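You operate a simulated robot arm through the tools that you are given. There is no shell and no other tool. Be economical: measure what you need, move in short steps, check, and stop when the job is done.

You run a simulated two-armed robot. Do the job below in one go: nothing can be reset, and whatever is moved stays where it is left.

## Task
Pick up the tube for dies with one hand, pass it to the other hand and put it on the top of the pay-off table. Set down upright: tube for dies.

The check looks at the end state, three seconds after you hand in, the way a careful person would. Anything else that was tipped, shoved, dropped, spilled or broken makes it a failure.

## Robot
Two 7-joint arms with two-finger parallel grippers on one trunk, on a base that drives. Base frame: it is fixed to the floor where the robot stands at the start and does not move with it; the origin is under the middle of the robot, x ahead of it, y to its left, z up; the surface under the hand at the start is at about z = 820. Readings come in mm, degrees, newtons and seconds.
The left shoulder is at the start at [48, 101, 1085], the right one opposite. With the tool pointing down near the work surface each hand reaches from about 240 to 540 mm from the robot's upright axis, wherever it stands, measured 20 degrees to its own side. Places, roughly: top of the pay-off table [600, 1400, 500]. Payload 2.4 kg a hand.
Tool frame (each hand has its own): the origin (TCP) lies between the finger pads and is the grasp point; the fingertips stand 24 mm ahead of it; z points along the fingers, y is the line along which they close. The gripper opens to 68 mm. The fingers are 17 mm wide and 10 mm thick; the gripper's body (40 by 70 mm) begins 41 mm behind the TCP.
Orientation is that of the tool frame in the base frame, as a unit quaternion [x, y, z, w]. With the fingers straight down and closing along the base's y, the tool's x points along the base's -x, its y along +y and its z along -z.

## Interface
- The arms move only by the tool step_arm. It takes "left_series", "right_series" or both (then of equal length, played together; a hand with none holds still); each is a list of rows, each a list of 7 numbers: the opening, from 0 (shut) to 1 (fully open), then the shift along the tool's x, y, z in units of 30 mm (1.0 is 30 mm), then the turn, a rotation vector about the tool's x, y, z in units of 8 degrees (1.0 is 8 degrees). In form: [[jaw, tx, ty, tz, rx, ry, rz], ...]. A call has 1 to 12 rows; each row shifts and turns the commanded pose from where the row before left it, along the tool's axes as they then stand. A call with a number of a shift or a turn outside -1 to 1 is refused whole. Rows are played at 5 a second. More than 50 mm and 8.6 degrees between two rows, or a gripper value outside its range, and nothing of the call is played. A pose out of reach is approached as far as the arm can. The call stops where the force on the tool passes 40 N (or 10 N more than at its start, if that is more) or the arm is blocked; 0.2 s more then pass. The fingers move at their own pace (about 72 mm/s each) and stop on an object; they squeeze with about 41 N. The grip force told is the motor's: it shows also when the fingers shut on nothing. Time passes only in rows, and 0.2 s behind the last, so rows that do not move let the fingers close. The reply holds the time, the measured pose of the TCP, the force on the tool along the base axes, the opening and the grip force, in the units named above and with some noise, with the torque about the TCP (base axes, N m) and any sound that the robot's microphone picked up.
- Cameras (640 x 400 px; columns grow to the right, rows downward): "scene" is now at [139.8, 19.9, 1250.6]; the picture's right is [0.10, -1.00, -0.00], its down [-0.50, -0.05, -0.86] and it looks along [0.86, 0.08, -0.50] (base axes); focal length 276 px, centre (320, 200). "left" rides on the left gripper at [84, -11, -75] in its tool frame; the picture's right is [0.13, 0.99, 0.00], its down [-0.60, 0.08, -0.79] and it looks along [-0.79, 0.10, 0.61] (tool axes); focal length 251 px, centre (320, 200). "right" rides on the right gripper at [84, 11, -75] in its tool frame; the picture's right is [-0.13, 0.99, 0.00], its down [-0.60, -0.08, -0.79] and it looks along [-0.79, -0.10, 0.61] (tool axes); focal length 251 px, centre (320, 200). There is no depth. A picture from a camera that has moved, and an enlarged one, comes with that camera's place and axes in the base frame and with its lens. The place of the scene camera against the robot may be out by one fixed shift of up to 18 mm in any direction.
- grab_frame(camera): a new picture of that camera. No time passes.
- move_column(by): slides the trunk up (or, below 0, down) by that many mm; the arms and the scene camera ride with it, the base frame stays. It gives what a move gives, with no picture.
- steer(legs): drives the robot by 1 to 6 legs, each [ahead, left, turn to the left] in mm, mm and degrees, along the robot's own axes; the way and the turn of a leg run together, so that a leg with both is an arc; at most 1500 mm and 180 degrees a leg. The arms and the cameras ride along, it lands a little off, and it stops where it bumps. It gives what a move gives.
- pan_tilt(pan, tilt): turns the head with the scene camera to pan (to the left, within 86 degrees either way) and tilt (down, from -29 to 69), counted from straight ahead of the robot. It gives what a move gives.
- inspect(camera, box): a new picture of the part [left, top, right, bottom] of that camera's present view, enlarged. No time passes.
- hand_in(): hands the job in; it is judged then, once.

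Go step by step. Nothing tells you exact positions but the pictures and the camera data: compare them with the known pose of the tool, close in by small moves and look again before you grip or let go. The budget is 120 turns and 88 pictures, counting those below and the enlarged ones. Unless the task says otherwise, let go and move clear before handing in, and close with one line.

The tools are called after ">>>" as name(argument=value, ...) on one line, values as JSON. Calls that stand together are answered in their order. step_arm: Moves the arms, as the interface text tells. Its arguments: {"type":"object","properties":{"left_series":{"type":"array"},"right_series":{"type":"array"}},"required":[]} The other tools are called the same way: move_column (by) slides the trunk up or down; steer (legs) drives the base; pan_tilt (pan, tilt) turns the head that bears the scene camera; grab_frame (camera) takes a picture; inspect (camera, box) takes an enlarged picture of a part of a camera's view; hand_in () hands the job in.

At the start:

```text
time_s: 0.0
left_tcp_pos: [370.3, 130.9, 1120.1]
left_tool_rot: [-0.001, 1.0, 0.001, 0.0]
left_wrist_force: [-1.0, 0.5, -0.5]
left_torque: [-0.04, 0.03, -0.02]
left_opening: 67.8
left_grip_force: 0.1
right_tcp_pos: [409.3, -192.6, 1046.5]
right_tool_rot: [0.0, 1.0, 0.0, 0.0]
right_wrist_force: [0.3, 0.6, -0.8]
right_torque: [0.02, 0.01, -0.01]
right_opening: 68.1
right_grip_force: 0.1
trunk travel left (down, up): [-300.0, 550.0]
robot x, y, heading: [0.1, 1.2, -0.0]
head pan, tilt: [5.6, 30.2]
```

scene: 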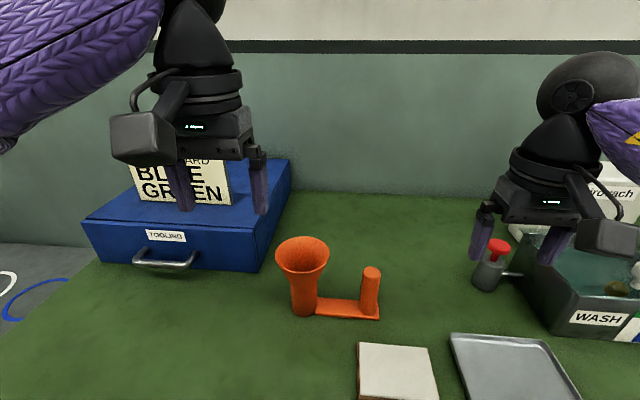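
right: 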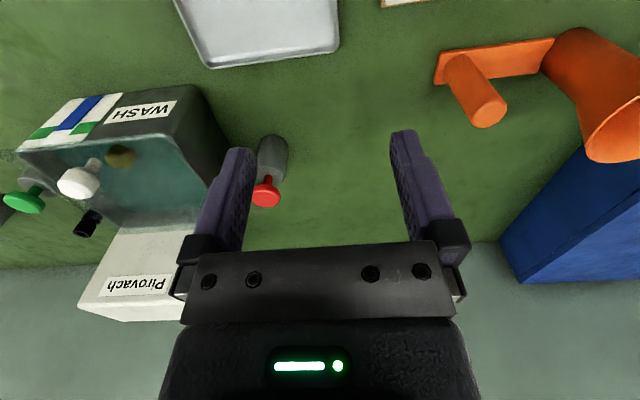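
left: 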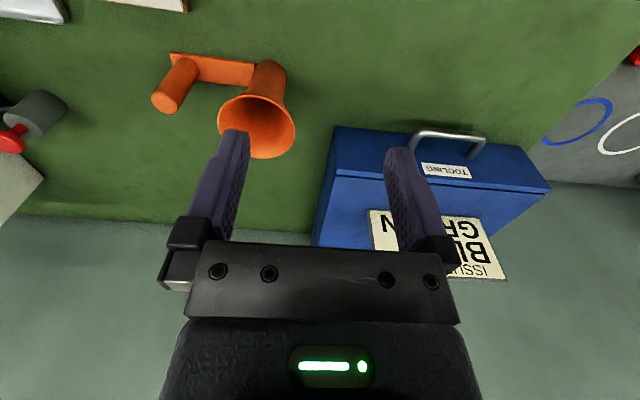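

I see an orange funnel-like piece with a handle post, a tooling box with a card, a wash tank with capped items, and a grey jar with a red cap. I need to identify which object is the "tube for dies", so I'll read the card and labels.

>>> inspect(camera="left", box=[300, 120, 560, 290])

>>> inspect(camera="right", box=[0, 80, 320, 330])

>>> pan_tilt(pan=-25, tilt=35)

>>> grab_frame(camera="scene")

```text
2.35 times, centred on (430, 205) of left
camera zoom: at [286.3, 119.3, 1195.6], right [-0.13, 0.99, 0.0], down [0.6, 0.08, 0.79], along [0.79, 0.1, -0.61], focal length 592 px, centre (61, 188)
```

zoom: 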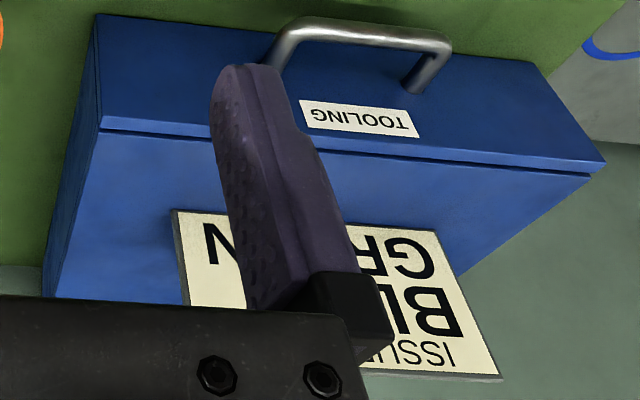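

```text
1.60 times, centred on (160, 205) of right
camera zoom: at [325.1, -180.2, 1120.0], right [0.13, 0.99, 0.0], down [0.6, -0.08, 0.79], along [0.79, -0.1, -0.61], focal length 402 px, centre (576, 192)
```

zoom: 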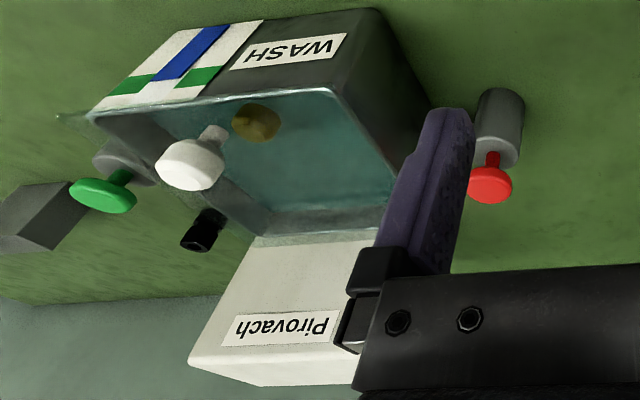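

```text
time_s: 1.0
left_tcp_pos: [370.2, 131.0, 1119.7]
left_tool_rot: [-0.001, 1.0, 0.0, 0.0]
left_wrist_force: [-0.4, 0.4, -0.5]
left_torque: [-0.01, 0.0, 0.02]
left_opening: 68.0
left_grip_force: 0.1
right_tcp_pos: [409.5, -191.6, 1044.9]
right_tool_rot: [0.0, 1.0, 0.0, 0.0]
right_wrist_force: [-0.5, 0.7, -1.2]
right_torque: [0.04, 0.0, 0.0]
right_opening: 68.1
right_grip_force: 0.0
trunk travel left (down, up): [-300.0, 550.0]
robot x, y, heading: [1.8, 5.3, -0.1]
head pan, tilt: [-25.0, 35.0]
```

```text
82 pictures are left
camera scene: at [129.8, -26.1, 1243.2], right [-0.42, -0.91, 0.0], down [-0.52, 0.24, -0.82], along [0.74, -0.35, -0.57], focal length 276 px, centre (320, 200)
```

scene: 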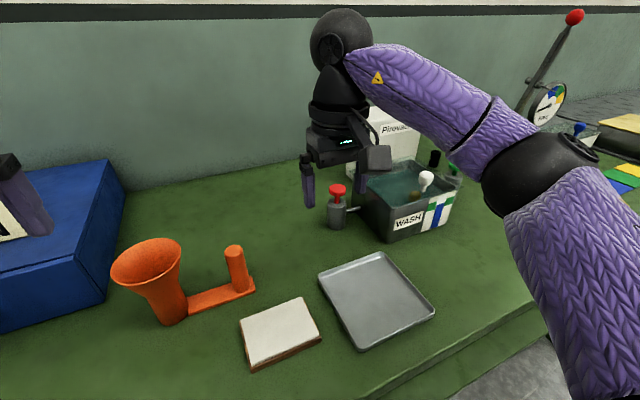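

The orange piece is a candidate, but other places may hold tubes. I'll look around: the card, the far right and the pay-off table on the left.

>>> inspect(camera="scene", box=[480, 0, 640, 220])

>>> inspect(camera="scene", box=[310, 130, 490, 250])

>>> pan_tilt(pan=70, tilt=30)

>>> grab_frame(camera="scene")

```text
1.82 times, centred on (560, 110) of scene
camera zoom: at [129.8, -26.1, 1243.2], right [-0.42, -0.91, 0.0], down [-0.52, 0.24, -0.82], along [0.74, -0.35, -0.57], focal length 501 px, centre (-116, 364)
```

zoom: 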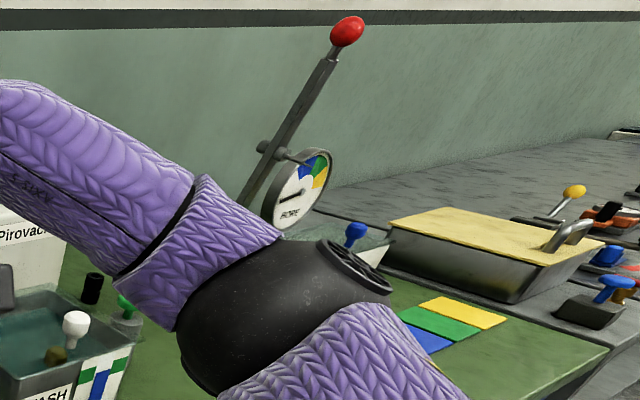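

```text
3.33 times, centred on (400, 190) of scene
camera zoom: at [129.8, -26.1, 1243.2], right [-0.42, -0.91, 0.0], down [-0.52, 0.24, -0.82], along [0.74, -0.35, -0.57], focal length 918 px, centre (53, 233)
```

zoom: 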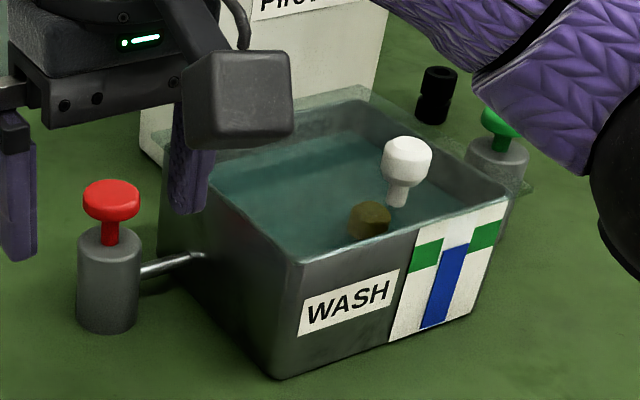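

```text
time_s: 2.7
left_tcp_pos: [370.4, 131.0, 1120.2]
left_tool_rot: [-0.001, 1.0, 0.001, 0.0]
left_wrist_force: [-0.7, -0.9, 0.7]
left_torque: [-0.04, -0.01, 0.0]
left_opening: 68.3
left_grip_force: 0.1
right_tcp_pos: [410.3, -192.3, 1045.6]
right_tool_rot: [0.001, 1.0, 0.0, 0.0]
right_wrist_force: [0.3, -0.3, -0.3]
right_torque: [0.02, 0.02, -0.04]
right_opening: 67.8
right_grip_force: 0.1
trunk travel left (down, up): [-300.0, 550.0]
robot x, y, heading: [1.3, -3.7, 0.0]
head pan, tilt: [70.0, 30.0]
```

```text
79 pictures are left
camera scene: at [80.9, 96.1, 1251.0], right [0.94, -0.34, 0.0], down [-0.17, -0.47, -0.87], along [0.3, 0.81, -0.5], focal length 276 px, centre (320, 200)
```

scene: 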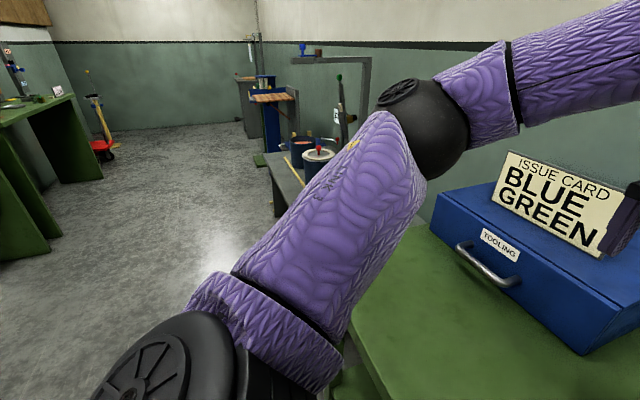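

The issue card reads "BLUE GREEN"; the pay-off table with a spool is to the left. Before settling on the orange funnel-tube, I'll check the small black cylinder behind the wash tank, and get a better view of the orange piece.

>>> inspect(camera="right", box=[0, 150, 130, 240])

>>> inspect(camera="left", box=[130, 30, 320, 170])

>>> inspect(camera="scene", box=[230, 30, 390, 200])

>>> pan_tilt(pan=-70, tilt=30)

>>> grab_frame(camera="scene")

```text
4.44 times, centred on (65, 195) of right
camera zoom: at [325.1, -180.2, 1120.0], right [0.13, 0.99, 0.0], down [0.6, -0.08, 0.79], along [0.79, -0.1, -0.61], focal length 1118 px, centre (1453, 222)
```

zoom: 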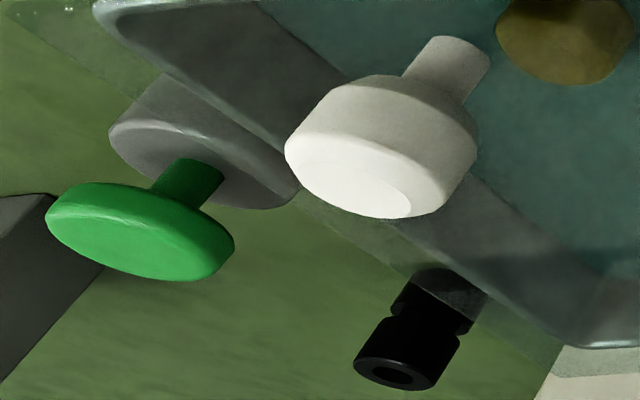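

```text
2.86 times, centred on (225, 100) of left
camera zoom: at [286.3, 119.3, 1195.6], right [-0.13, 0.99, 0.0], down [0.6, 0.08, 0.79], along [0.79, 0.1, -0.61], focal length 718 px, centre (591, 486)
```

zoom: 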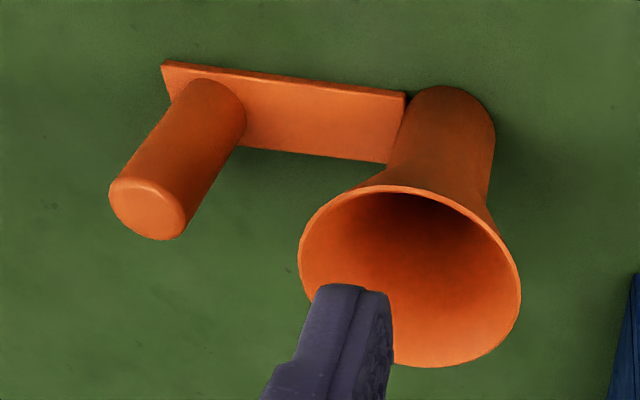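

```text
2.35 times, centred on (310, 115) of scene
camera zoom: at [80.9, 96.1, 1251.0], right [0.94, -0.34, 0.0], down [-0.17, -0.47, -0.87], along [0.3, 0.81, -0.5], focal length 648 px, centre (344, 400)
```

zoom: 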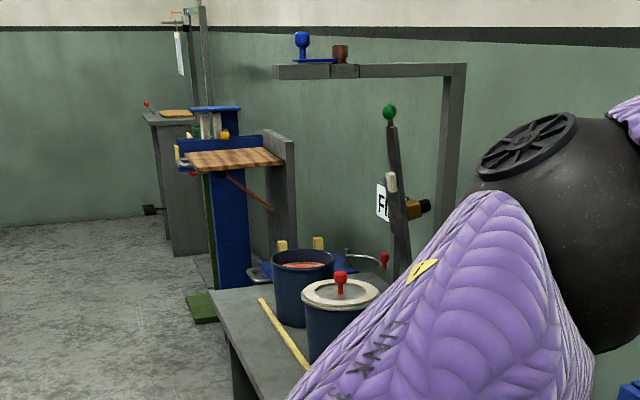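

```text
time_s: 4.9
left_tcp_pos: [370.5, 130.3, 1120.8]
left_tool_rot: [-0.001, 1.0, -0.001, 0.001]
left_wrist_force: [-0.1, 0.6, 0.8]
left_torque: [0.02, 0.03, -0.01]
left_opening: 68.0
left_grip_force: 0.0
right_tcp_pos: [407.9, -192.0, 1045.5]
right_tool_rot: [0.0, 1.0, 0.0, 0.0]
right_wrist_force: [0.4, -1.0, -0.8]
right_torque: [-0.01, 0.01, -0.02]
right_opening: 67.9
right_grip_force: 0.0
trunk travel left (down, up): [-300.0, 550.0]
robot x, y, heading: [1.5, -5.1, -0.1]
head pan, tilt: [-70.0, 30.0]
```

```text
75 pictures are left
camera scene: at [80.9, -73.9, 1251.0], right [-0.94, -0.34, 0.0], down [-0.17, 0.47, -0.87], along [0.3, -0.81, -0.5], focal length 276 px, centre (320, 200)
```

scene: 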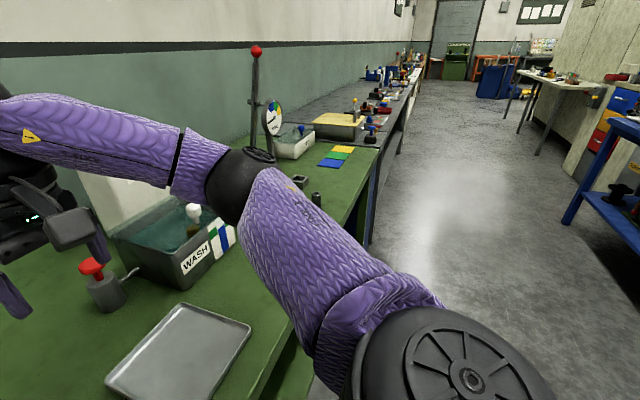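

The orange funnel-topped piece is the tube for dies, with its post at about [477,-47] and top z≈917, and the funnel rim centred near [476,69,950]. I plan to lift it by the rim with the left hand, pass it to the right hand by the post, and set it down from there. First I'll take closer measurements.

>>> pan_tilt(pan=0, tilt=35)

>>> inspect(camera="scene", box=[200, 170, 424, 310])

>>> inspect(camera="right", box=[400, 0, 640, 180])

```text
time_s: 6.3
left_tcp_pos: [371.0, 131.4, 1120.6]
left_tool_rot: [-0.001, 1.0, 0.0, 0.001]
left_wrist_force: [-1.2, 0.1, -0.5]
left_torque: [0.01, 0.01, -0.01]
left_opening: 68.1
left_grip_force: 0.1
right_tcp_pos: [409.2, -192.2, 1045.9]
right_tool_rot: [0.001, 1.0, 0.001, 0.0]
right_wrist_force: [0.3, 0.2, 0.4]
right_torque: [0.03, 0.0, 0.01]
right_opening: 68.1
right_grip_force: 0.0
trunk travel left (down, up): [-300.0, 550.0]
robot x, y, heading: [-0.6, -0.9, -0.1]
head pan, tilt: [0.0, 35.0]
```

```text
2.86 times, centred on (312, 240) of scene
camera zoom: at [138.0, 11.0, 1243.2], right [0.0, -1.0, 0.0], down [-0.57, 0.0, -0.82], along [0.82, 0.0, -0.57], focal length 787 px, centre (343, 86)
```

zoom: 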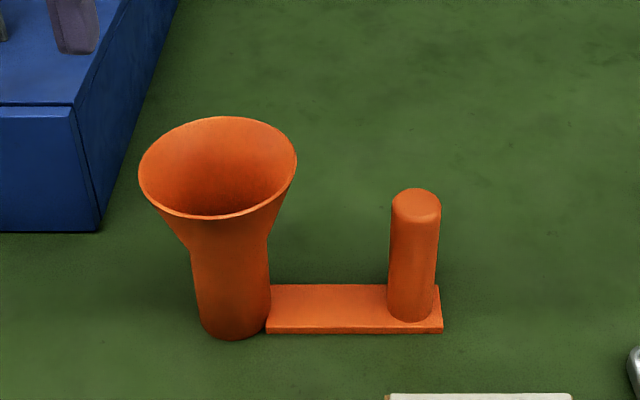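

```text
2.22 times, centred on (520, 90) of right
camera zoom: at [325.1, -180.2, 1120.0], right [0.13, 0.99, 0.0], down [0.6, -0.08, 0.79], along [0.79, -0.1, -0.61], focal length 559 px, centre (-124, 444)
```

zoom: 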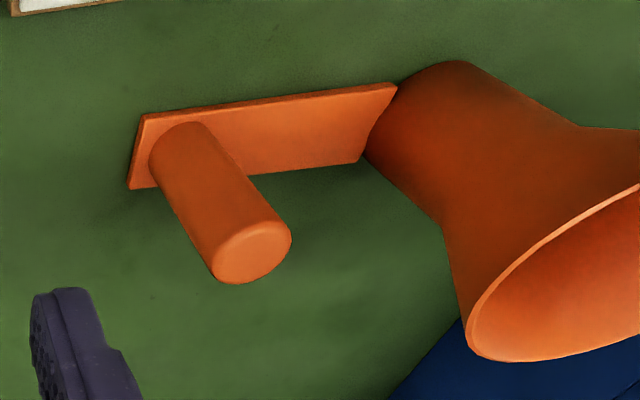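

The tube stands about 129 mm tall: rim radius ≈45 mm, flare ≈24°, post Ø≈30 mm. I'll tilt the left hand to match the flare on the +y side of the rim and move to a standoff above it.

>>> step_arm(left_series=[[1, 0, 0, 0, 1, 0, 0], [1, 0, 0, 0, 1, 0, 0], [1, 0, 0, 0, 1, 0, 0], [1, -0.8875, 0.442, 0.88, 0, 0, 0], [1, -0.8875, 0.442, 0.88, 0, 0, 0], [1, -0.8875, 0.442, 0.88, 0, 0, 0], [1, -0.8875, 0.442, 0.88, 0, 0, 0], [1, 0, 0, 0, 0, 0, 0]])

>>> grab_frame(camera="left")

>>> grab_frame(camera="scene")

>>> inspect(camera="right", box=[400, 0, 640, 180])

```text
time_s: 8.1
left_tcp_pos: [479.6, 136.9, 1003.2]
left_tool_rot: [-0.001, 0.978, -0.208, 0.0]
left_wrist_force: [0.5, 0.1, -0.3]
left_torque: [0.02, 0.0, -0.02]
left_opening: 68.1
left_grip_force: 0.0
right_tcp_pos: [409.0, -192.4, 1045.3]
right_tool_rot: [0.0, 1.0, 0.0, 0.0]
right_wrist_force: [-0.6, 0.3, 0.0]
right_torque: [-0.02, -0.04, 0.0]
right_opening: 68.0
right_grip_force: 0.1
trunk travel left (down, up): [-300.0, 550.0]
robot x, y, heading: [-4.9, -0.3, 0.0]
head pan, tilt: [0.0, 35.0]
```

```text
72 pictures are left
camera left: at [395.4, 156.6, 1075.6], right [-0.13, 0.91, -0.4], down [0.6, 0.4, 0.69], along [0.79, -0.15, -0.6], focal length 251 px, centre (320, 200)
```

left: 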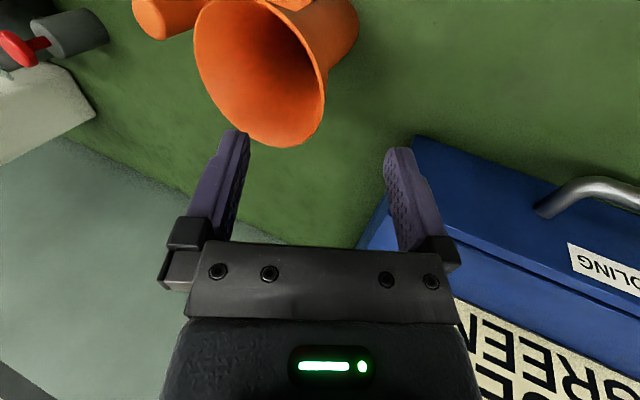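

```text
71 pictures are left
camera scene: at [138.1, 11.0, 1243.2], right [0.0, -1.0, 0.0], down [-0.57, 0.0, -0.82], along [0.82, 0.0, -0.57], focal length 276 px, centre (320, 200)
```

scene: 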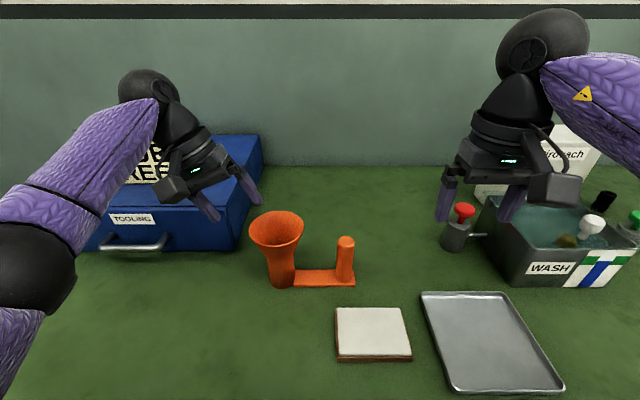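

```text
2.22 times, centred on (520, 90) of right
camera zoom: at [325.2, -180.3, 1119.9], right [0.13, 0.99, 0.0], down [0.6, -0.08, 0.79], along [0.79, -0.1, -0.61], focal length 559 px, centre (-124, 444)
```

zoom: 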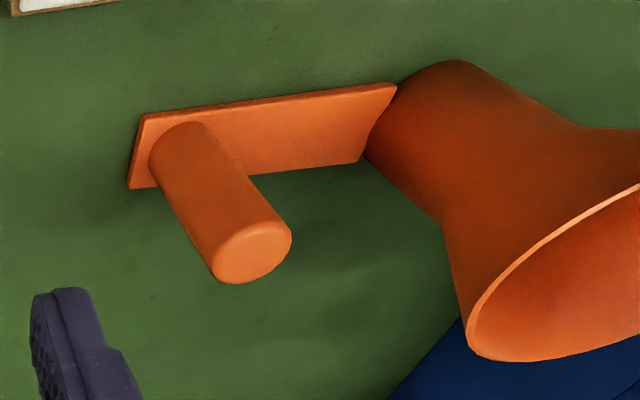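

The projection of my rim estimate agrees with the left-hand view within a few pixels. I'll descend along the flare with the jaws open and look again.

>>> step_arm(left_series=[[1, 0.05, 0, 0.75, 0, 0, 0], [1, 0.03, 0, 0.75, 0, 0, 0], [1, 0, 0, 0.75, 0, 0, 0], [1, 0, 0, 0, 0, 0, 0]])

>>> grab_frame(camera="left")

>>> inspect(camera="scene", box=[160, 140, 400, 300])

```text
time_s: 9.1
left_tcp_pos: [476.4, 108.9, 942.1]
left_tool_rot: [-0.001, 0.978, -0.208, 0.001]
left_wrist_force: [0.1, 0.6, -0.3]
left_torque: [-0.01, -0.01, 0.0]
left_opening: 68.0
left_grip_force: 0.0
right_tcp_pos: [409.2, -192.1, 1045.5]
right_tool_rot: [0.0, 1.0, 0.0, -0.001]
right_wrist_force: [0.0, 0.1, 0.5]
right_torque: [0.0, 0.03, 0.01]
right_opening: 67.9
right_grip_force: 0.0
trunk travel left (down, up): [-300.0, 550.0]
robot x, y, heading: [2.8, -3.4, -0.1]
head pan, tilt: [0.0, 35.0]
```

```text
69 pictures are left
camera left: at [392.1, 129.0, 1014.8], right [-0.13, 0.91, -0.4], down [0.6, 0.4, 0.69], along [0.79, -0.15, -0.6], focal length 251 px, centre (320, 200)
```

left: 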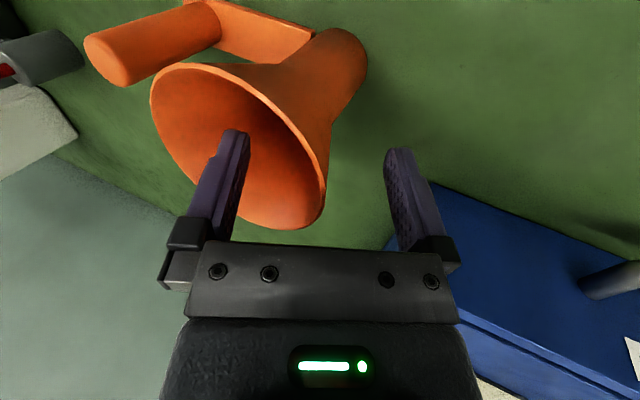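

```text
2.50 times, centred on (280, 220) of scene
camera zoom: at [138.1, 11.1, 1243.2], right [0.0, -1.0, 0.0], down [-0.57, 0.0, -0.82], along [0.82, 0.0, -0.57], focal length 689 px, centre (420, 150)
```

zoom: 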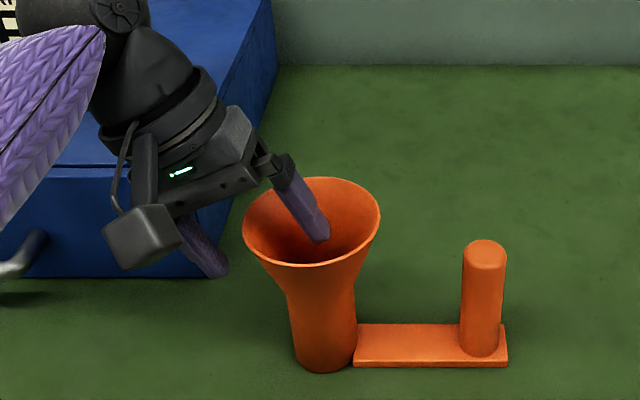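

The inner finger is inside the funnel and the wall lies midway between the pads. I'll sink 6 mm more and close slowly.

>>> step_arm(left_series=[[1, 0, 0, 0.2, 0, 0, 0], [0.4, 0, 0, 0, 0, 0, 0], [0.2, 0, 0, 0, 0, 0, 0]])

>>> grab_frame(camera="left")

```text
time_s: 9.9
left_tcp_pos: [476.1, 107.1, 936.0]
left_tool_rot: [-0.001, 0.978, -0.209, 0.0]
left_wrist_force: [0.2, 0.0, -0.5]
left_torque: [0.0, 0.0, -0.01]
left_opening: 13.7
left_grip_force: 0.0
right_tcp_pos: [408.6, -192.2, 1046.0]
right_tool_rot: [0.0, 1.0, 0.0, -0.001]
right_wrist_force: [-0.8, 0.2, 0.2]
right_torque: [-0.01, -0.01, 0.0]
right_opening: 68.1
right_grip_force: 0.1
trunk travel left (down, up): [-300.0, 550.0]
robot x, y, heading: [5.1, 1.3, -0.2]
head pan, tilt: [0.0, 35.0]
```

```text
67 pictures are left
camera left: at [392.0, 126.9, 1008.5], right [-0.13, 0.91, -0.4], down [0.6, 0.4, 0.69], along [0.79, -0.15, -0.6], focal length 251 px, centre (320, 200)
```

left: 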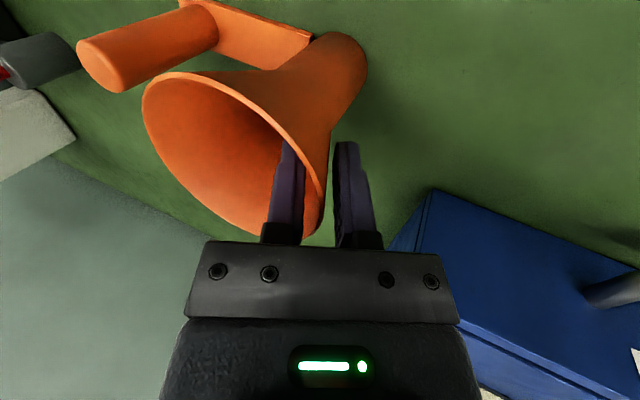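

The pads straddle the wall evenly. Closing fully.

>>> step_arm(left_series=[[0.1, 0, 0, 0, 0, 0, 0], [0, 0, 0, 0, 0, 0, 0], [0, 0, 0, 0, 0, 0, 0], [0, 0, 0, 0, 0, 0, 0]])

>>> grab_frame(camera="left")

```text
time_s: 10.9
left_tcp_pos: [475.0, 107.8, 935.0]
left_tool_rot: [-0.002, 0.978, -0.207, 0.0]
left_wrist_force: [-0.4, 0.5, -1.0]
left_torque: [0.12, -0.03, 0.03]
left_opening: 3.6
left_grip_force: 27.6
right_tcp_pos: [409.6, -192.3, 1045.4]
right_tool_rot: [0.0, 1.0, 0.001, 0.0]
right_wrist_force: [0.1, -0.1, -0.1]
right_torque: [0.0, 0.02, 0.0]
right_opening: 68.0
right_grip_force: 0.1
trunk travel left (down, up): [-300.0, 550.0]
robot x, y, heading: [-1.8, 0.9, 0.1]
head pan, tilt: [0.0, 35.0]
```

```text
66 pictures are left
camera left: at [392.0, 127.0, 1008.5], right [-0.13, 0.91, -0.4], down [0.6, 0.4, 0.69], along [0.79, -0.15, -0.6], focal length 251 px, centre (320, 200)
```

left: 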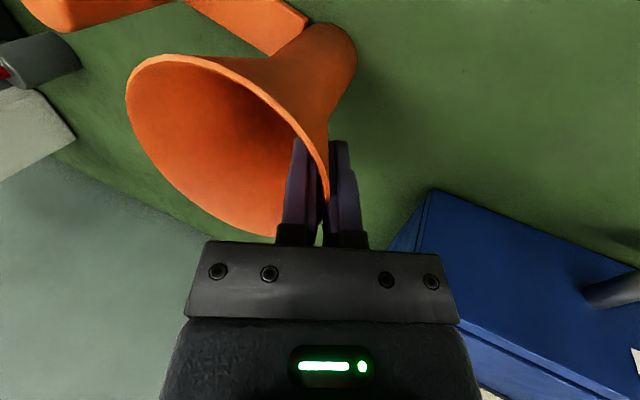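

Grip force has come on with a 3.6 mm wall. The piece seems to have shifted a little, so I'll check from the scene camera.

>>> inspect(camera="scene", box=[160, 140, 400, 300])

>>> inspect(camera="right", box=[400, 0, 640, 180])

```text
2.50 times, centred on (280, 220) of scene
camera zoom: at [138.1, 11.1, 1243.2], right [0.0, -1.0, 0.0], down [-0.57, 0.0, -0.82], along [0.82, 0.0, -0.57], focal length 689 px, centre (420, 150)
```

zoom: 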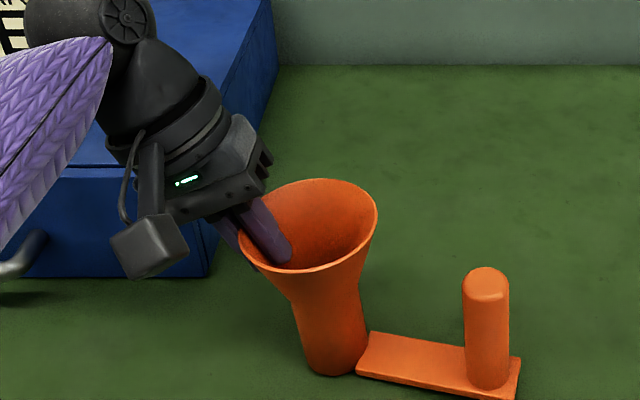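

```text
2.22 times, centred on (520, 90) of right
camera zoom: at [325.2, -180.2, 1119.9], right [0.13, 0.99, 0.0], down [0.6, -0.08, 0.79], along [0.79, -0.1, -0.61], focal length 559 px, centre (-124, 444)
```

zoom: 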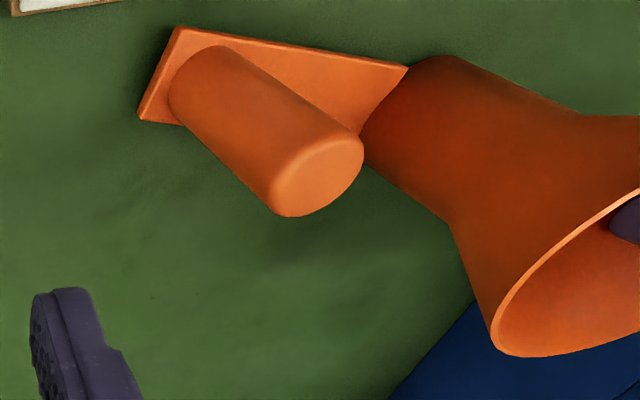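

The piece yawed about 15° as the pads seated, but it's still standing and gripped. I'll lift gently a few centimetres and check for slipping.

>>> step_arm(left_series=[[0, 0, -0.14, -0.3, 0, 0, 0], [0, 0, -0.14, -0.3, 0, 0, 0], [0, 0, -0.2, -0.45, 0, 0, 0], [0, 0, -0.2, -0.45, 0, 0, 0], [0, 0, 0, 0, 0, 0, 0]])

>>> grab_frame(camera="scene")

```text
time_s: 12.1
left_tcp_pos: [475.7, 106.2, 985.0]
left_tool_rot: [-0.001, 0.978, -0.207, 0.0]
left_wrist_force: [-0.3, 0.0, -1.2]
left_torque: [0.11, -0.04, -0.03]
left_opening: 3.7
left_grip_force: 27.0
right_tcp_pos: [410.1, -192.0, 1046.1]
right_tool_rot: [0.0, 1.0, 0.0, 0.001]
right_wrist_force: [-0.4, 0.5, 0.1]
right_torque: [-0.01, -0.05, 0.02]
right_opening: 68.0
right_grip_force: 0.0
trunk travel left (down, up): [-300.0, 550.0]
robot x, y, heading: [-1.8, 3.3, -0.0]
head pan, tilt: [0.0, 35.0]
```

```text
63 pictures are left
camera scene: at [138.1, 11.1, 1243.2], right [0.0, -1.0, 0.0], down [-0.57, 0.0, -0.82], along [0.82, 0.0, -0.57], focal length 276 px, centre (320, 200)
```

scene: 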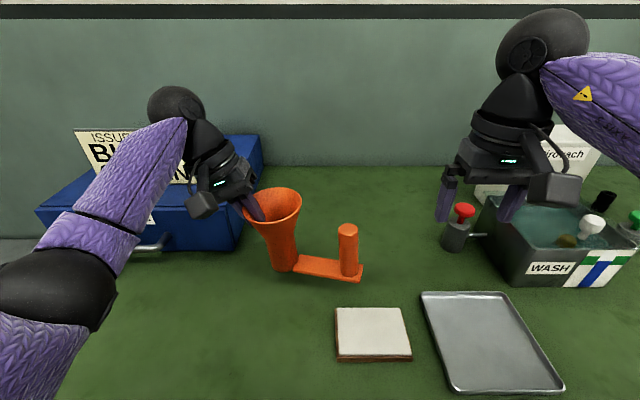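

It lifted cleanly and is light, about 1.2 N. I'll raise it a bit more and measure the post from the right-hand and scene cameras.

>>> step_arm(left_series=[[0, 0, -0.25, -0.56, 0, 0, 0], [0, 0, -0.25, -0.56, 0, 0, 0], [0, 0, 0, 0, 0, 0, 0]])

>>> grab_frame(camera="right")

>>> inspect(camera="scene", box=[200, 130, 424, 270])

>>> grab_frame(camera="left")

```text
time_s: 12.9
left_tcp_pos: [473.9, 105.4, 1023.3]
left_tool_rot: [-0.001, 0.978, -0.208, 0.001]
left_wrist_force: [0.3, -0.5, -0.8]
left_torque: [0.07, -0.04, -0.01]
left_opening: 3.3
left_grip_force: 27.0
right_tcp_pos: [408.9, -191.9, 1045.5]
right_tool_rot: [0.0, 1.0, -0.001, 0.0]
right_wrist_force: [0.4, -0.5, 0.0]
right_torque: [-0.02, -0.03, -0.01]
right_opening: 68.1
right_grip_force: 0.1
trunk travel left (down, up): [-300.0, 550.0]
robot x, y, heading: [1.2, 3.5, -0.1]
head pan, tilt: [0.0, 35.0]
```

```text
62 pictures are left
camera right: at [325.2, -180.3, 1119.9], right [0.13, 0.99, 0.0], down [0.6, -0.08, 0.79], along [0.79, -0.1, -0.61], focal length 251 px, centre (320, 200)
```

right: 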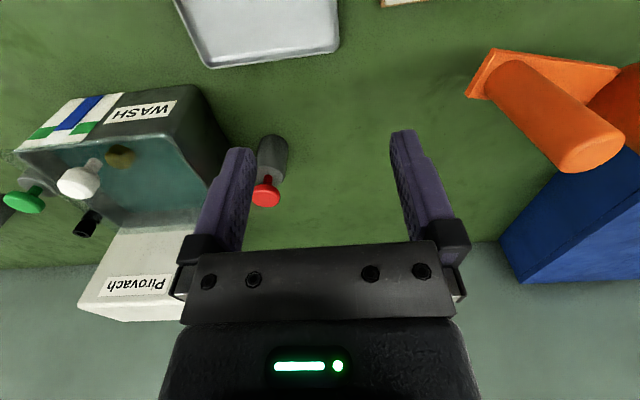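

```text
2.86 times, centred on (312, 200) of scene
camera zoom: at [138.1, 11.0, 1243.2], right [0.0, -1.0, 0.0], down [-0.57, 0.0, -0.82], along [0.82, 0.0, -0.57], focal length 787 px, centre (343, 200)
```

zoom: 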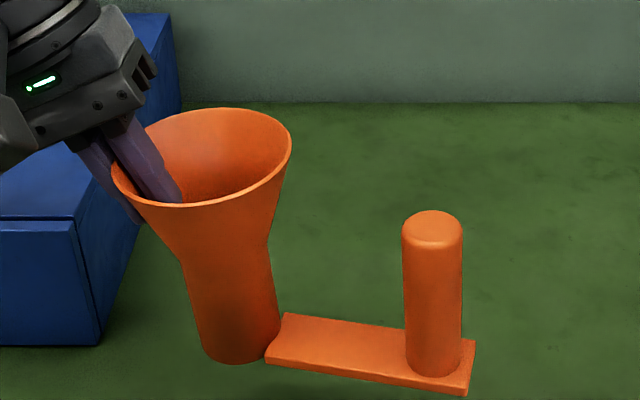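

```text
60 pictures are left
camera left: at [389.8, 125.0, 1094.9], right [-0.13, 0.91, -0.4], down [0.6, 0.4, 0.69], along [0.79, -0.15, -0.6], focal length 251 px, centre (320, 200)
```

left: 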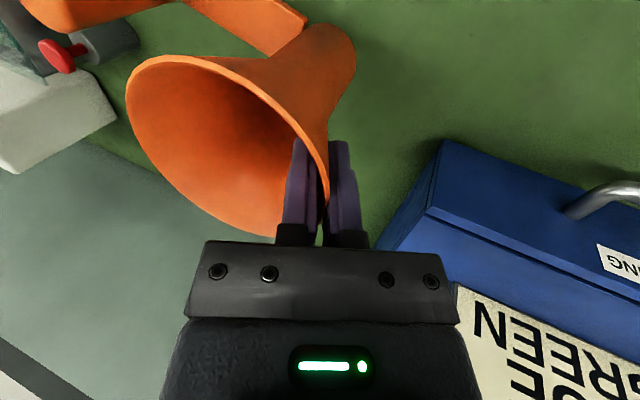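

The held piece is yawed about 18° and tilted about 5°, with its post top near [438,-46,1014]. I'll level it with the left hand while the right hand yaws to match and moves above the post.

>>> step_arm(left_series=[[0, 0, 0, 0, -0.3, 0, 0], [0, 0, 0, 0, -0.3, 0, 0], [0, 0, 0, 0, 0, 0, 0], [0, 0, 0, 0, 0, 0, 0], [0, 0, 0, 0, 0, 0, 0], [0, 0, 0, 0, 0, 0, 0], [0, 0, 0, 0, 0, 0, 0], [0, 0, 0, 0, 0, 0, 0]], right_series=[[1, 0, 0, -0.34, 0, 0, 0.75], [1, 0, 0, -0.34, 0, 0, 0.75], [1, 0, 0, -0.34, 0, 0, 0.75], [1, 0.117, 0.985, 0, 0, 0, 0], [1, 0.117, 0.985, 0, 0, 0, 0], [1, 0.117, 0.985, 0, 0, 0, 0], [1, 0.117, 0.985, 0, 0, 0, 0], [1, 0.117, 0.985, 0, 0, 0, 0]])

>>> grab_frame(camera="right")

>>> inspect(camera="scene", box=[190, 70, 446, 270])

```text
time_s: 14.7
left_tcp_pos: [473.0, 105.9, 1020.8]
left_tool_rot: [0.0, 0.986, -0.167, 0.0]
left_wrist_force: [0.4, 0.8, -1.0]
left_torque: [0.08, -0.01, -0.02]
left_opening: 3.4
left_grip_force: 26.7
right_tcp_pos: [440.1, -44.6, 1075.1]
right_tool_rot: [0.156, 0.988, 0.0, 0.001]
right_wrist_force: [-0.4, 0.3, 0.6]
right_torque: [-0.01, 0.01, -0.02]
right_opening: 67.8
right_grip_force: 0.2
trunk travel left (down, up): [-300.0, 550.0]
robot x, y, heading: [3.9, 3.2, 0.0]
head pan, tilt: [0.0, 35.0]
```

```text
59 pictures are left
camera right: at [362.5, -7.5, 1149.7], right [0.43, 0.9, 0.0], down [0.55, -0.26, 0.79], along [0.72, -0.34, -0.61], focal length 251 px, centre (320, 200)
```

right: 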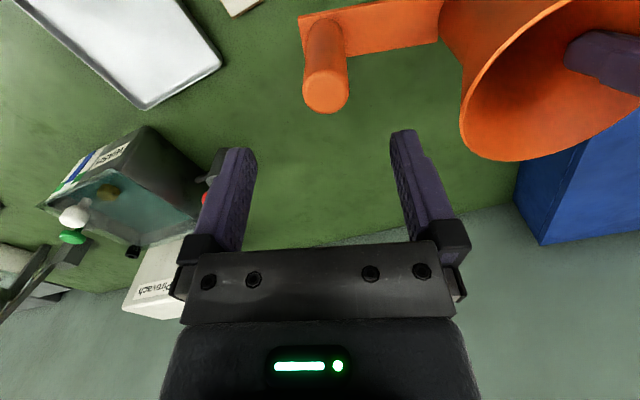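

```text
2.00 times, centred on (318, 170) of scene
camera zoom: at [138.1, 11.3, 1243.2], right [0.0, -1.0, 0.0], down [-0.57, 0.0, -0.82], along [0.82, 0.0, -0.57], focal length 551 px, centre (324, 260)
```

zoom: 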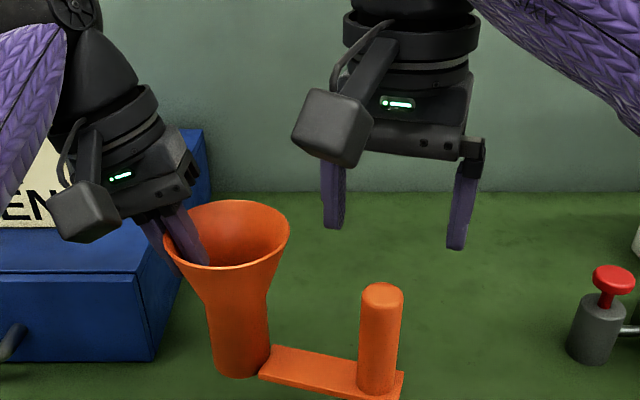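

The post now stands vertical at about [441,-40] with its top at z≈1001, directly below the right hand. I'll descend over it with the jaws open.

>>> step_arm(right_series=[[1, 0, 0.13, 0.6, 0, 0, 0], [1, 0, 0, 0.7, 0, 0, 0], [1, 0, 0, 0.7, 0, 0, 0], [1, 0, 0, 0.7, 0, 0, 0], [1, 0, 0, 0.55, 0, 0, 0], [1, 0, 0, 0, 0, 0, 0]])

>>> grab_frame(camera="right")

>>> inspect(camera="scene", box=[190, 70, 446, 270])

```text
time_s: 16.1
left_tcp_pos: [474.1, 106.5, 1021.7]
left_tool_rot: [-0.001, 0.986, -0.167, 0.0]
left_wrist_force: [-0.2, -1.0, -0.6]
left_torque: [0.13, 0.0, -0.01]
left_opening: 3.5
left_grip_force: 27.5
right_tcp_pos: [441.8, -42.3, 980.0]
right_tool_rot: [0.156, 0.988, 0.0, 0.0]
right_wrist_force: [0.3, 0.2, 0.1]
right_torque: [-0.02, -0.04, -0.04]
right_opening: 68.0
right_grip_force: 0.0
trunk travel left (down, up): [-300.0, 550.0]
robot x, y, heading: [2.3, 3.3, 0.1]
head pan, tilt: [0.0, 35.0]
```

```text
57 pictures are left
camera right: at [365.6, -5.6, 1053.7], right [0.43, 0.9, 0.0], down [0.55, -0.26, 0.79], along [0.72, -0.34, -0.61], focal length 251 px, centre (320, 200)
```

right: 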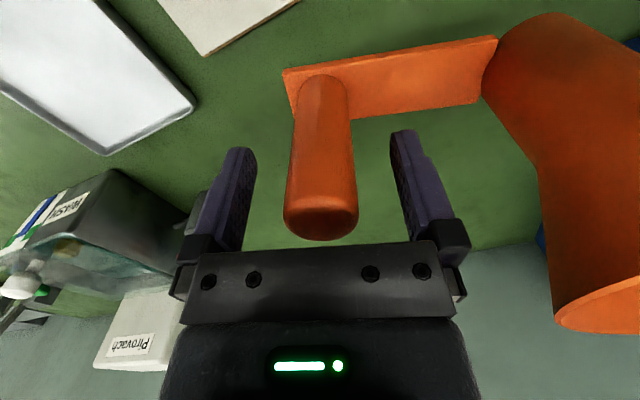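

```text
2.00 times, centred on (318, 170) of scene
camera zoom: at [138.1, 11.1, 1243.2], right [0.0, -1.0, 0.0], down [-0.57, 0.0, -0.82], along [0.82, 0.0, -0.57], focal length 551 px, centre (324, 260)
```

zoom: 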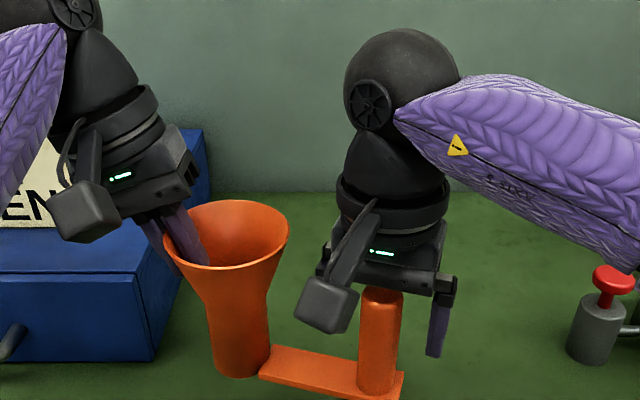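

The post is well centred between the right pads. Closing the right hand.

>>> step_arm(right_series=[[0.55, 0, 0, 0, 0, 0, 0], [0.4, 0, 0, 0, 0, 0, 0], [0.2, 0, 0, 0, 0, 0, 0], [0, 0, 0, 0, 0, 0, 0], [0, 0, 0, 0, 0, 0, 0]])

>>> inspect(camera="scene", box=[190, 70, 446, 270])

```text
time_s: 17.3
left_tcp_pos: [473.7, 105.2, 1020.7]
left_tool_rot: [-0.002, 0.986, -0.168, -0.001]
left_wrist_force: [-2.2, -7.3, -6.3]
left_torque: [-0.22, 0.09, -0.11]
left_opening: 3.2
left_grip_force: 27.0
right_tcp_pos: [442.6, -41.8, 980.3]
right_tool_rot: [0.156, 0.988, 0.002, 0.0]
right_wrist_force: [2.1, 7.8, 5.6]
right_torque: [0.89, -0.18, 0.01]
right_opening: 29.1
right_grip_force: 41.5
trunk travel left (down, up): [-300.0, 550.0]
robot x, y, heading: [3.0, -0.6, -0.0]
head pan, tilt: [0.0, 35.0]
```

```text
2.00 times, centred on (318, 170) of scene
camera zoom: at [138.1, 11.1, 1243.2], right [0.0, -1.0, 0.0], down [-0.57, 0.0, -0.82], along [0.82, 0.0, -0.57], focal length 551 px, centre (324, 260)
```

zoom: 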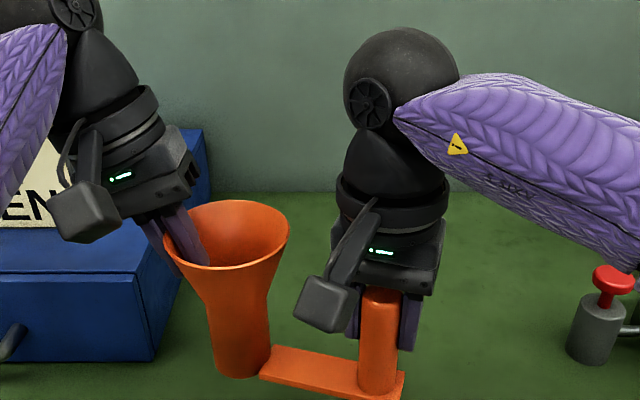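

The right hand holds the post (29 mm, 41 N). Now I'll open the left hand moderately and back it out along its own axis.

>>> step_arm(left_series=[[0.25, 0, 0, 0, 0, 0, 0], [0.5, 0, 0, 0, 0, 0, 0], [0.5, 0, 0, 0, 0, 0, 0], [0.5, 0, 0, -0.6, 0, 0, 0], [0.5, 0, 0, -0.8, 0, 0, 0], [0.5, 0, 0, -0.9, 0, 0, 0], [0.5, 0, 0.3, -0.9, 0, 0, 0], [0.5, 0, 0, 0, 0, 0, 0]])

>>> grab_frame(camera="scene")

>>> grab_frame(camera="left")

```text
time_s: 19.1
left_tcp_pos: [472.8, 147.3, 1111.2]
left_tool_rot: [0.0, 0.986, -0.165, 0.001]
left_wrist_force: [-0.3, 0.0, -0.8]
left_torque: [-0.03, 0.03, 0.05]
left_opening: 34.1
left_grip_force: 0.1
right_tcp_pos: [441.5, -43.1, 978.8]
right_tool_rot: [0.156, 0.988, 0.001, 0.0]
right_wrist_force: [0.0, -0.1, -0.8]
right_torque: [-0.06, -0.02, -0.02]
right_opening: 28.8
right_grip_force: 41.2
trunk travel left (down, up): [-300.0, 550.0]
robot x, y, heading: [0.2, 3.3, 0.0]
head pan, tilt: [0.0, 35.0]
```

```text
54 pictures are left
camera scene: at [138.2, 11.2, 1243.1], right [0.0, -1.0, 0.0], down [-0.57, 0.0, -0.82], along [0.82, 0.0, -0.57], focal length 276 px, centre (320, 200)
```

scene: 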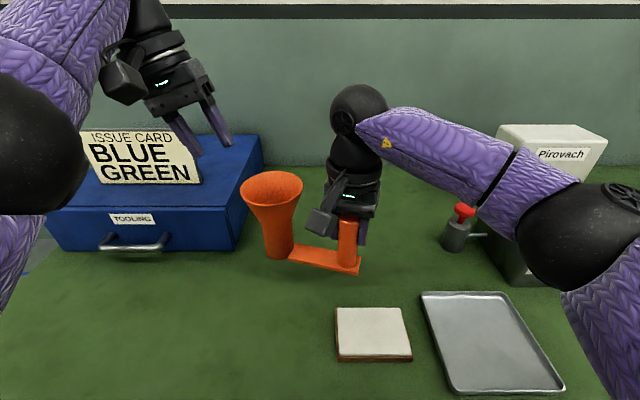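

```text
53 pictures are left
camera left: at [388.4, 160.4, 1184.8], right [-0.13, 0.94, -0.33], down [0.6, 0.34, 0.72], along [0.79, -0.1, -0.61], focal length 251 px, centre (320, 200)
```

left: 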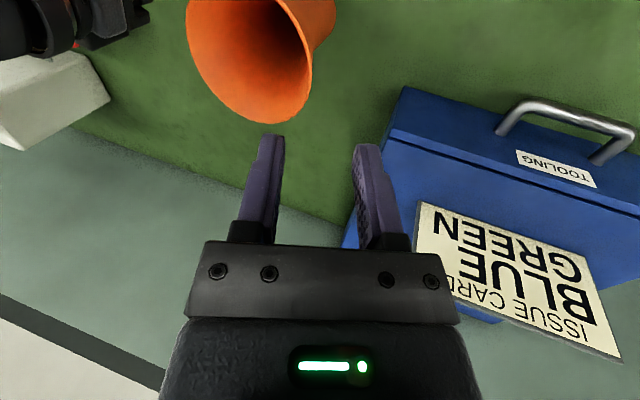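

The right hand now holds the tube upright and the left is clear. I'll raise the trunk slightly, back away from the bench, and look toward the pay-off table.

>>> move_column(by=60)

>>> steer(legs=[[-400, 0, 0]])

>>> pan_tilt(pan=55, tilt=25)

>>> grab_frame(camera="scene")

```text
time_s: 20.1
left_tcp_pos: [464.3, 146.2, 1183.8]
left_tool_rot: [0.002, 0.986, -0.166, 0.016]
left_wrist_force: [0.7, 0.4, 0.1]
left_torque: [0.0, -0.02, 0.0]
left_opening: 34.0
left_grip_force: 0.0
right_tcp_pos: [438.5, -41.1, 1038.5]
right_tool_rot: [0.156, 0.988, -0.001, 0.001]
right_wrist_force: [0.3, 0.3, -1.6]
right_torque: [-0.03, 0.0, 0.02]
right_opening: 28.9
right_grip_force: 41.3
trunk travel left (down, up): [-360.0, 490.0]
robot x, y, heading: [1.1, 1.7, 0.0]
head pan, tilt: [0.0, 35.0]
```

```text
time_s: 22.5
left_tcp_pos: [76.4, 149.3, 1183.4]
left_tool_rot: [-0.002, 0.986, -0.165, 0.018]
left_wrist_force: [-0.1, -0.5, -0.7]
left_torque: [-0.02, 0.0, -0.01]
left_opening: 34.1
left_grip_force: 0.0
right_tcp_pos: [54.0, -39.9, 1038.5]
right_tool_rot: [0.153, 0.988, 0.0, -0.001]
right_wrist_force: [-0.5, -0.2, -1.1]
right_torque: [-0.06, 0.06, 0.02]
right_opening: 29.0
right_grip_force: 40.5
trunk travel left (down, up): [-360.0, 490.0]
robot x, y, heading: [-390.6, -1.1, 0.5]
head pan, tilt: [0.0, 35.0]
```

```text
time_s: 23.8
left_tcp_pos: [76.8, 148.9, 1182.7]
left_tool_rot: [-0.002, 0.986, -0.166, 0.018]
left_wrist_force: [0.7, -0.3, 0.4]
left_torque: [-0.01, 0.05, 0.03]
left_opening: 34.2
left_grip_force: 0.0
right_tcp_pos: [53.7, -40.3, 1038.7]
right_tool_rot: [0.153, 0.988, -0.001, 0.0]
right_wrist_force: [-0.2, 1.0, -1.7]
right_torque: [-0.06, -0.02, 0.0]
right_opening: 29.2
right_grip_force: 41.2
trunk travel left (down, up): [-360.0, 490.0]
robot x, y, heading: [-385.5, -1.5, 0.4]
head pan, tilt: [55.0, 25.0]
```

```text
52 pictures are left
camera scene: at [-294.8, 86.0, 1319.5], right [0.82, -0.57, 0.0], down [-0.24, -0.35, -0.91], along [0.52, 0.75, -0.42], focal length 276 px, centre (320, 200)
```

scene: 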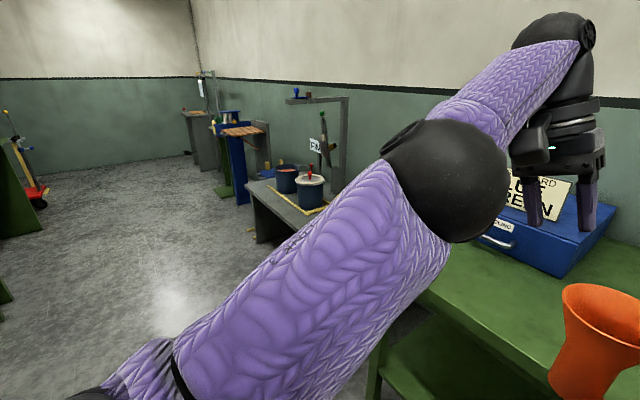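

The floor on the left is clear; the pay-off table carries two pots on a yellow-bordered patch. I'll drive left and look at it head-on.

>>> steer(legs=[[0, 1300, 0]])

>>> pan_tilt(pan=10, tilt=35)

>>> grab_frame(camera="scene")

```text
time_s: 30.1
left_tcp_pos: [53.0, 1420.5, 1184.3]
left_tool_rot: [-0.012, 0.986, -0.167, 0.019]
left_wrist_force: [0.3, -0.4, 0.2]
left_torque: [0.03, 0.05, 0.01]
left_opening: 33.8
left_grip_force: 0.0
right_tcp_pos: [33.4, 1231.7, 1039.8]
right_tool_rot: [0.144, 0.99, 0.0, 0.001]
right_wrist_force: [0.1, -0.3, -0.4]
right_torque: [-0.04, 0.03, 0.01]
right_opening: 29.0
right_grip_force: 41.3
trunk travel left (down, up): [-360.0, 490.0]
robot x, y, heading: [-407.4, 1261.0, 1.2]
head pan, tilt: [55.0, 25.0]
```

```text
time_s: 31.3
left_tcp_pos: [53.8, 1420.1, 1183.4]
left_tool_rot: [-0.012, 0.986, -0.167, 0.02]
left_wrist_force: [0.0, 0.0, 0.4]
left_torque: [0.04, -0.02, 0.02]
left_opening: 34.1
left_grip_force: 0.1
right_tcp_pos: [32.4, 1231.6, 1039.1]
right_tool_rot: [0.143, 0.99, 0.0, 0.0]
right_wrist_force: [-0.4, -0.7, -1.9]
right_torque: [-0.06, 0.04, 0.02]
right_opening: 29.0
right_grip_force: 41.3
trunk travel left (down, up): [-360.0, 490.0]
robot x, y, heading: [-411.1, 1261.5, 1.6]
head pan, tilt: [10.0, 35.0]
```

```text
51 pictures are left
camera scene: at [-281.7, 1290.9, 1303.8], right [0.2, -0.98, 0.0], down [-0.56, -0.12, -0.82], along [0.8, 0.16, -0.57], focal length 276 px, centre (320, 200)
```

scene: 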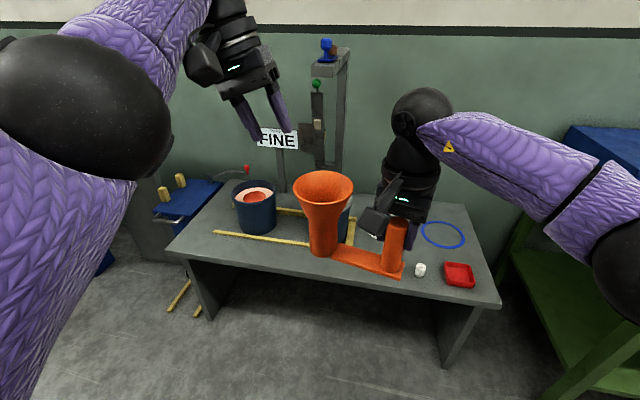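

The table top spans roughly x 390–950, y 800–2060, and the held tube hides the middle part I want to use. I'll shift the right hand aside to get a clear view of that spot.

>>> step_arm(right_series=[[0, -0.283, -0.958, 0, 0, 0, 0], [0, -0.283, -0.958, 0, 0, 0, 0], [0, -0.283, -0.958, 0, 0, 0, 0], [0, -0.283, -0.958, 0, 0, 0, 0], [0, 0, 0, 0, 0, 0, 0]])

>>> grab_frame(camera="scene")

>>> grab_frame(camera="right")

```text
time_s: 32.5
left_tcp_pos: [51.8, 1419.9, 1183.0]
left_tool_rot: [-0.01, 0.986, -0.166, 0.02]
left_wrist_force: [0.3, -0.5, 0.1]
left_torque: [0.02, 0.02, 0.0]
left_opening: 34.1
left_grip_force: 0.0
right_tcp_pos: [34.9, 1112.0, 1039.8]
right_tool_rot: [0.144, 0.99, 0.0, -0.001]
right_wrist_force: [0.0, -0.2, -1.5]
right_torque: [-0.05, -0.01, -0.02]
right_opening: 28.9
right_grip_force: 41.0
trunk travel left (down, up): [-360.0, 490.0]
robot x, y, heading: [-405.8, 1258.8, 1.5]
head pan, tilt: [10.0, 35.0]
```

```text
50 pictures are left
camera scene: at [-281.7, 1290.8, 1303.8], right [0.2, -0.98, 0.0], down [-0.56, -0.11, -0.82], along [0.8, 0.16, -0.57], focal length 276 px, centre (320, 200)
```

scene: 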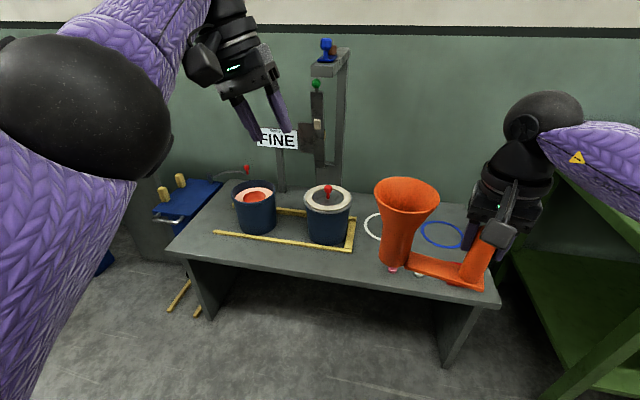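

```text
49 pictures are left
camera right: at [-42.3, 1147.1, 1114.9], right [0.41, 0.91, 0.0], down [0.56, -0.25, 0.79], along [0.73, -0.32, -0.61], focal length 251 px, centre (320, 200)
```

right: 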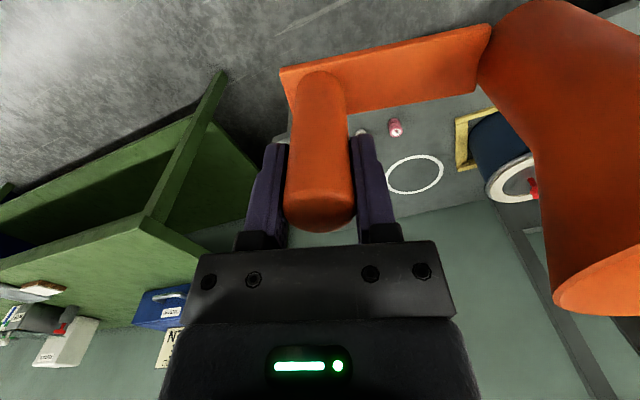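

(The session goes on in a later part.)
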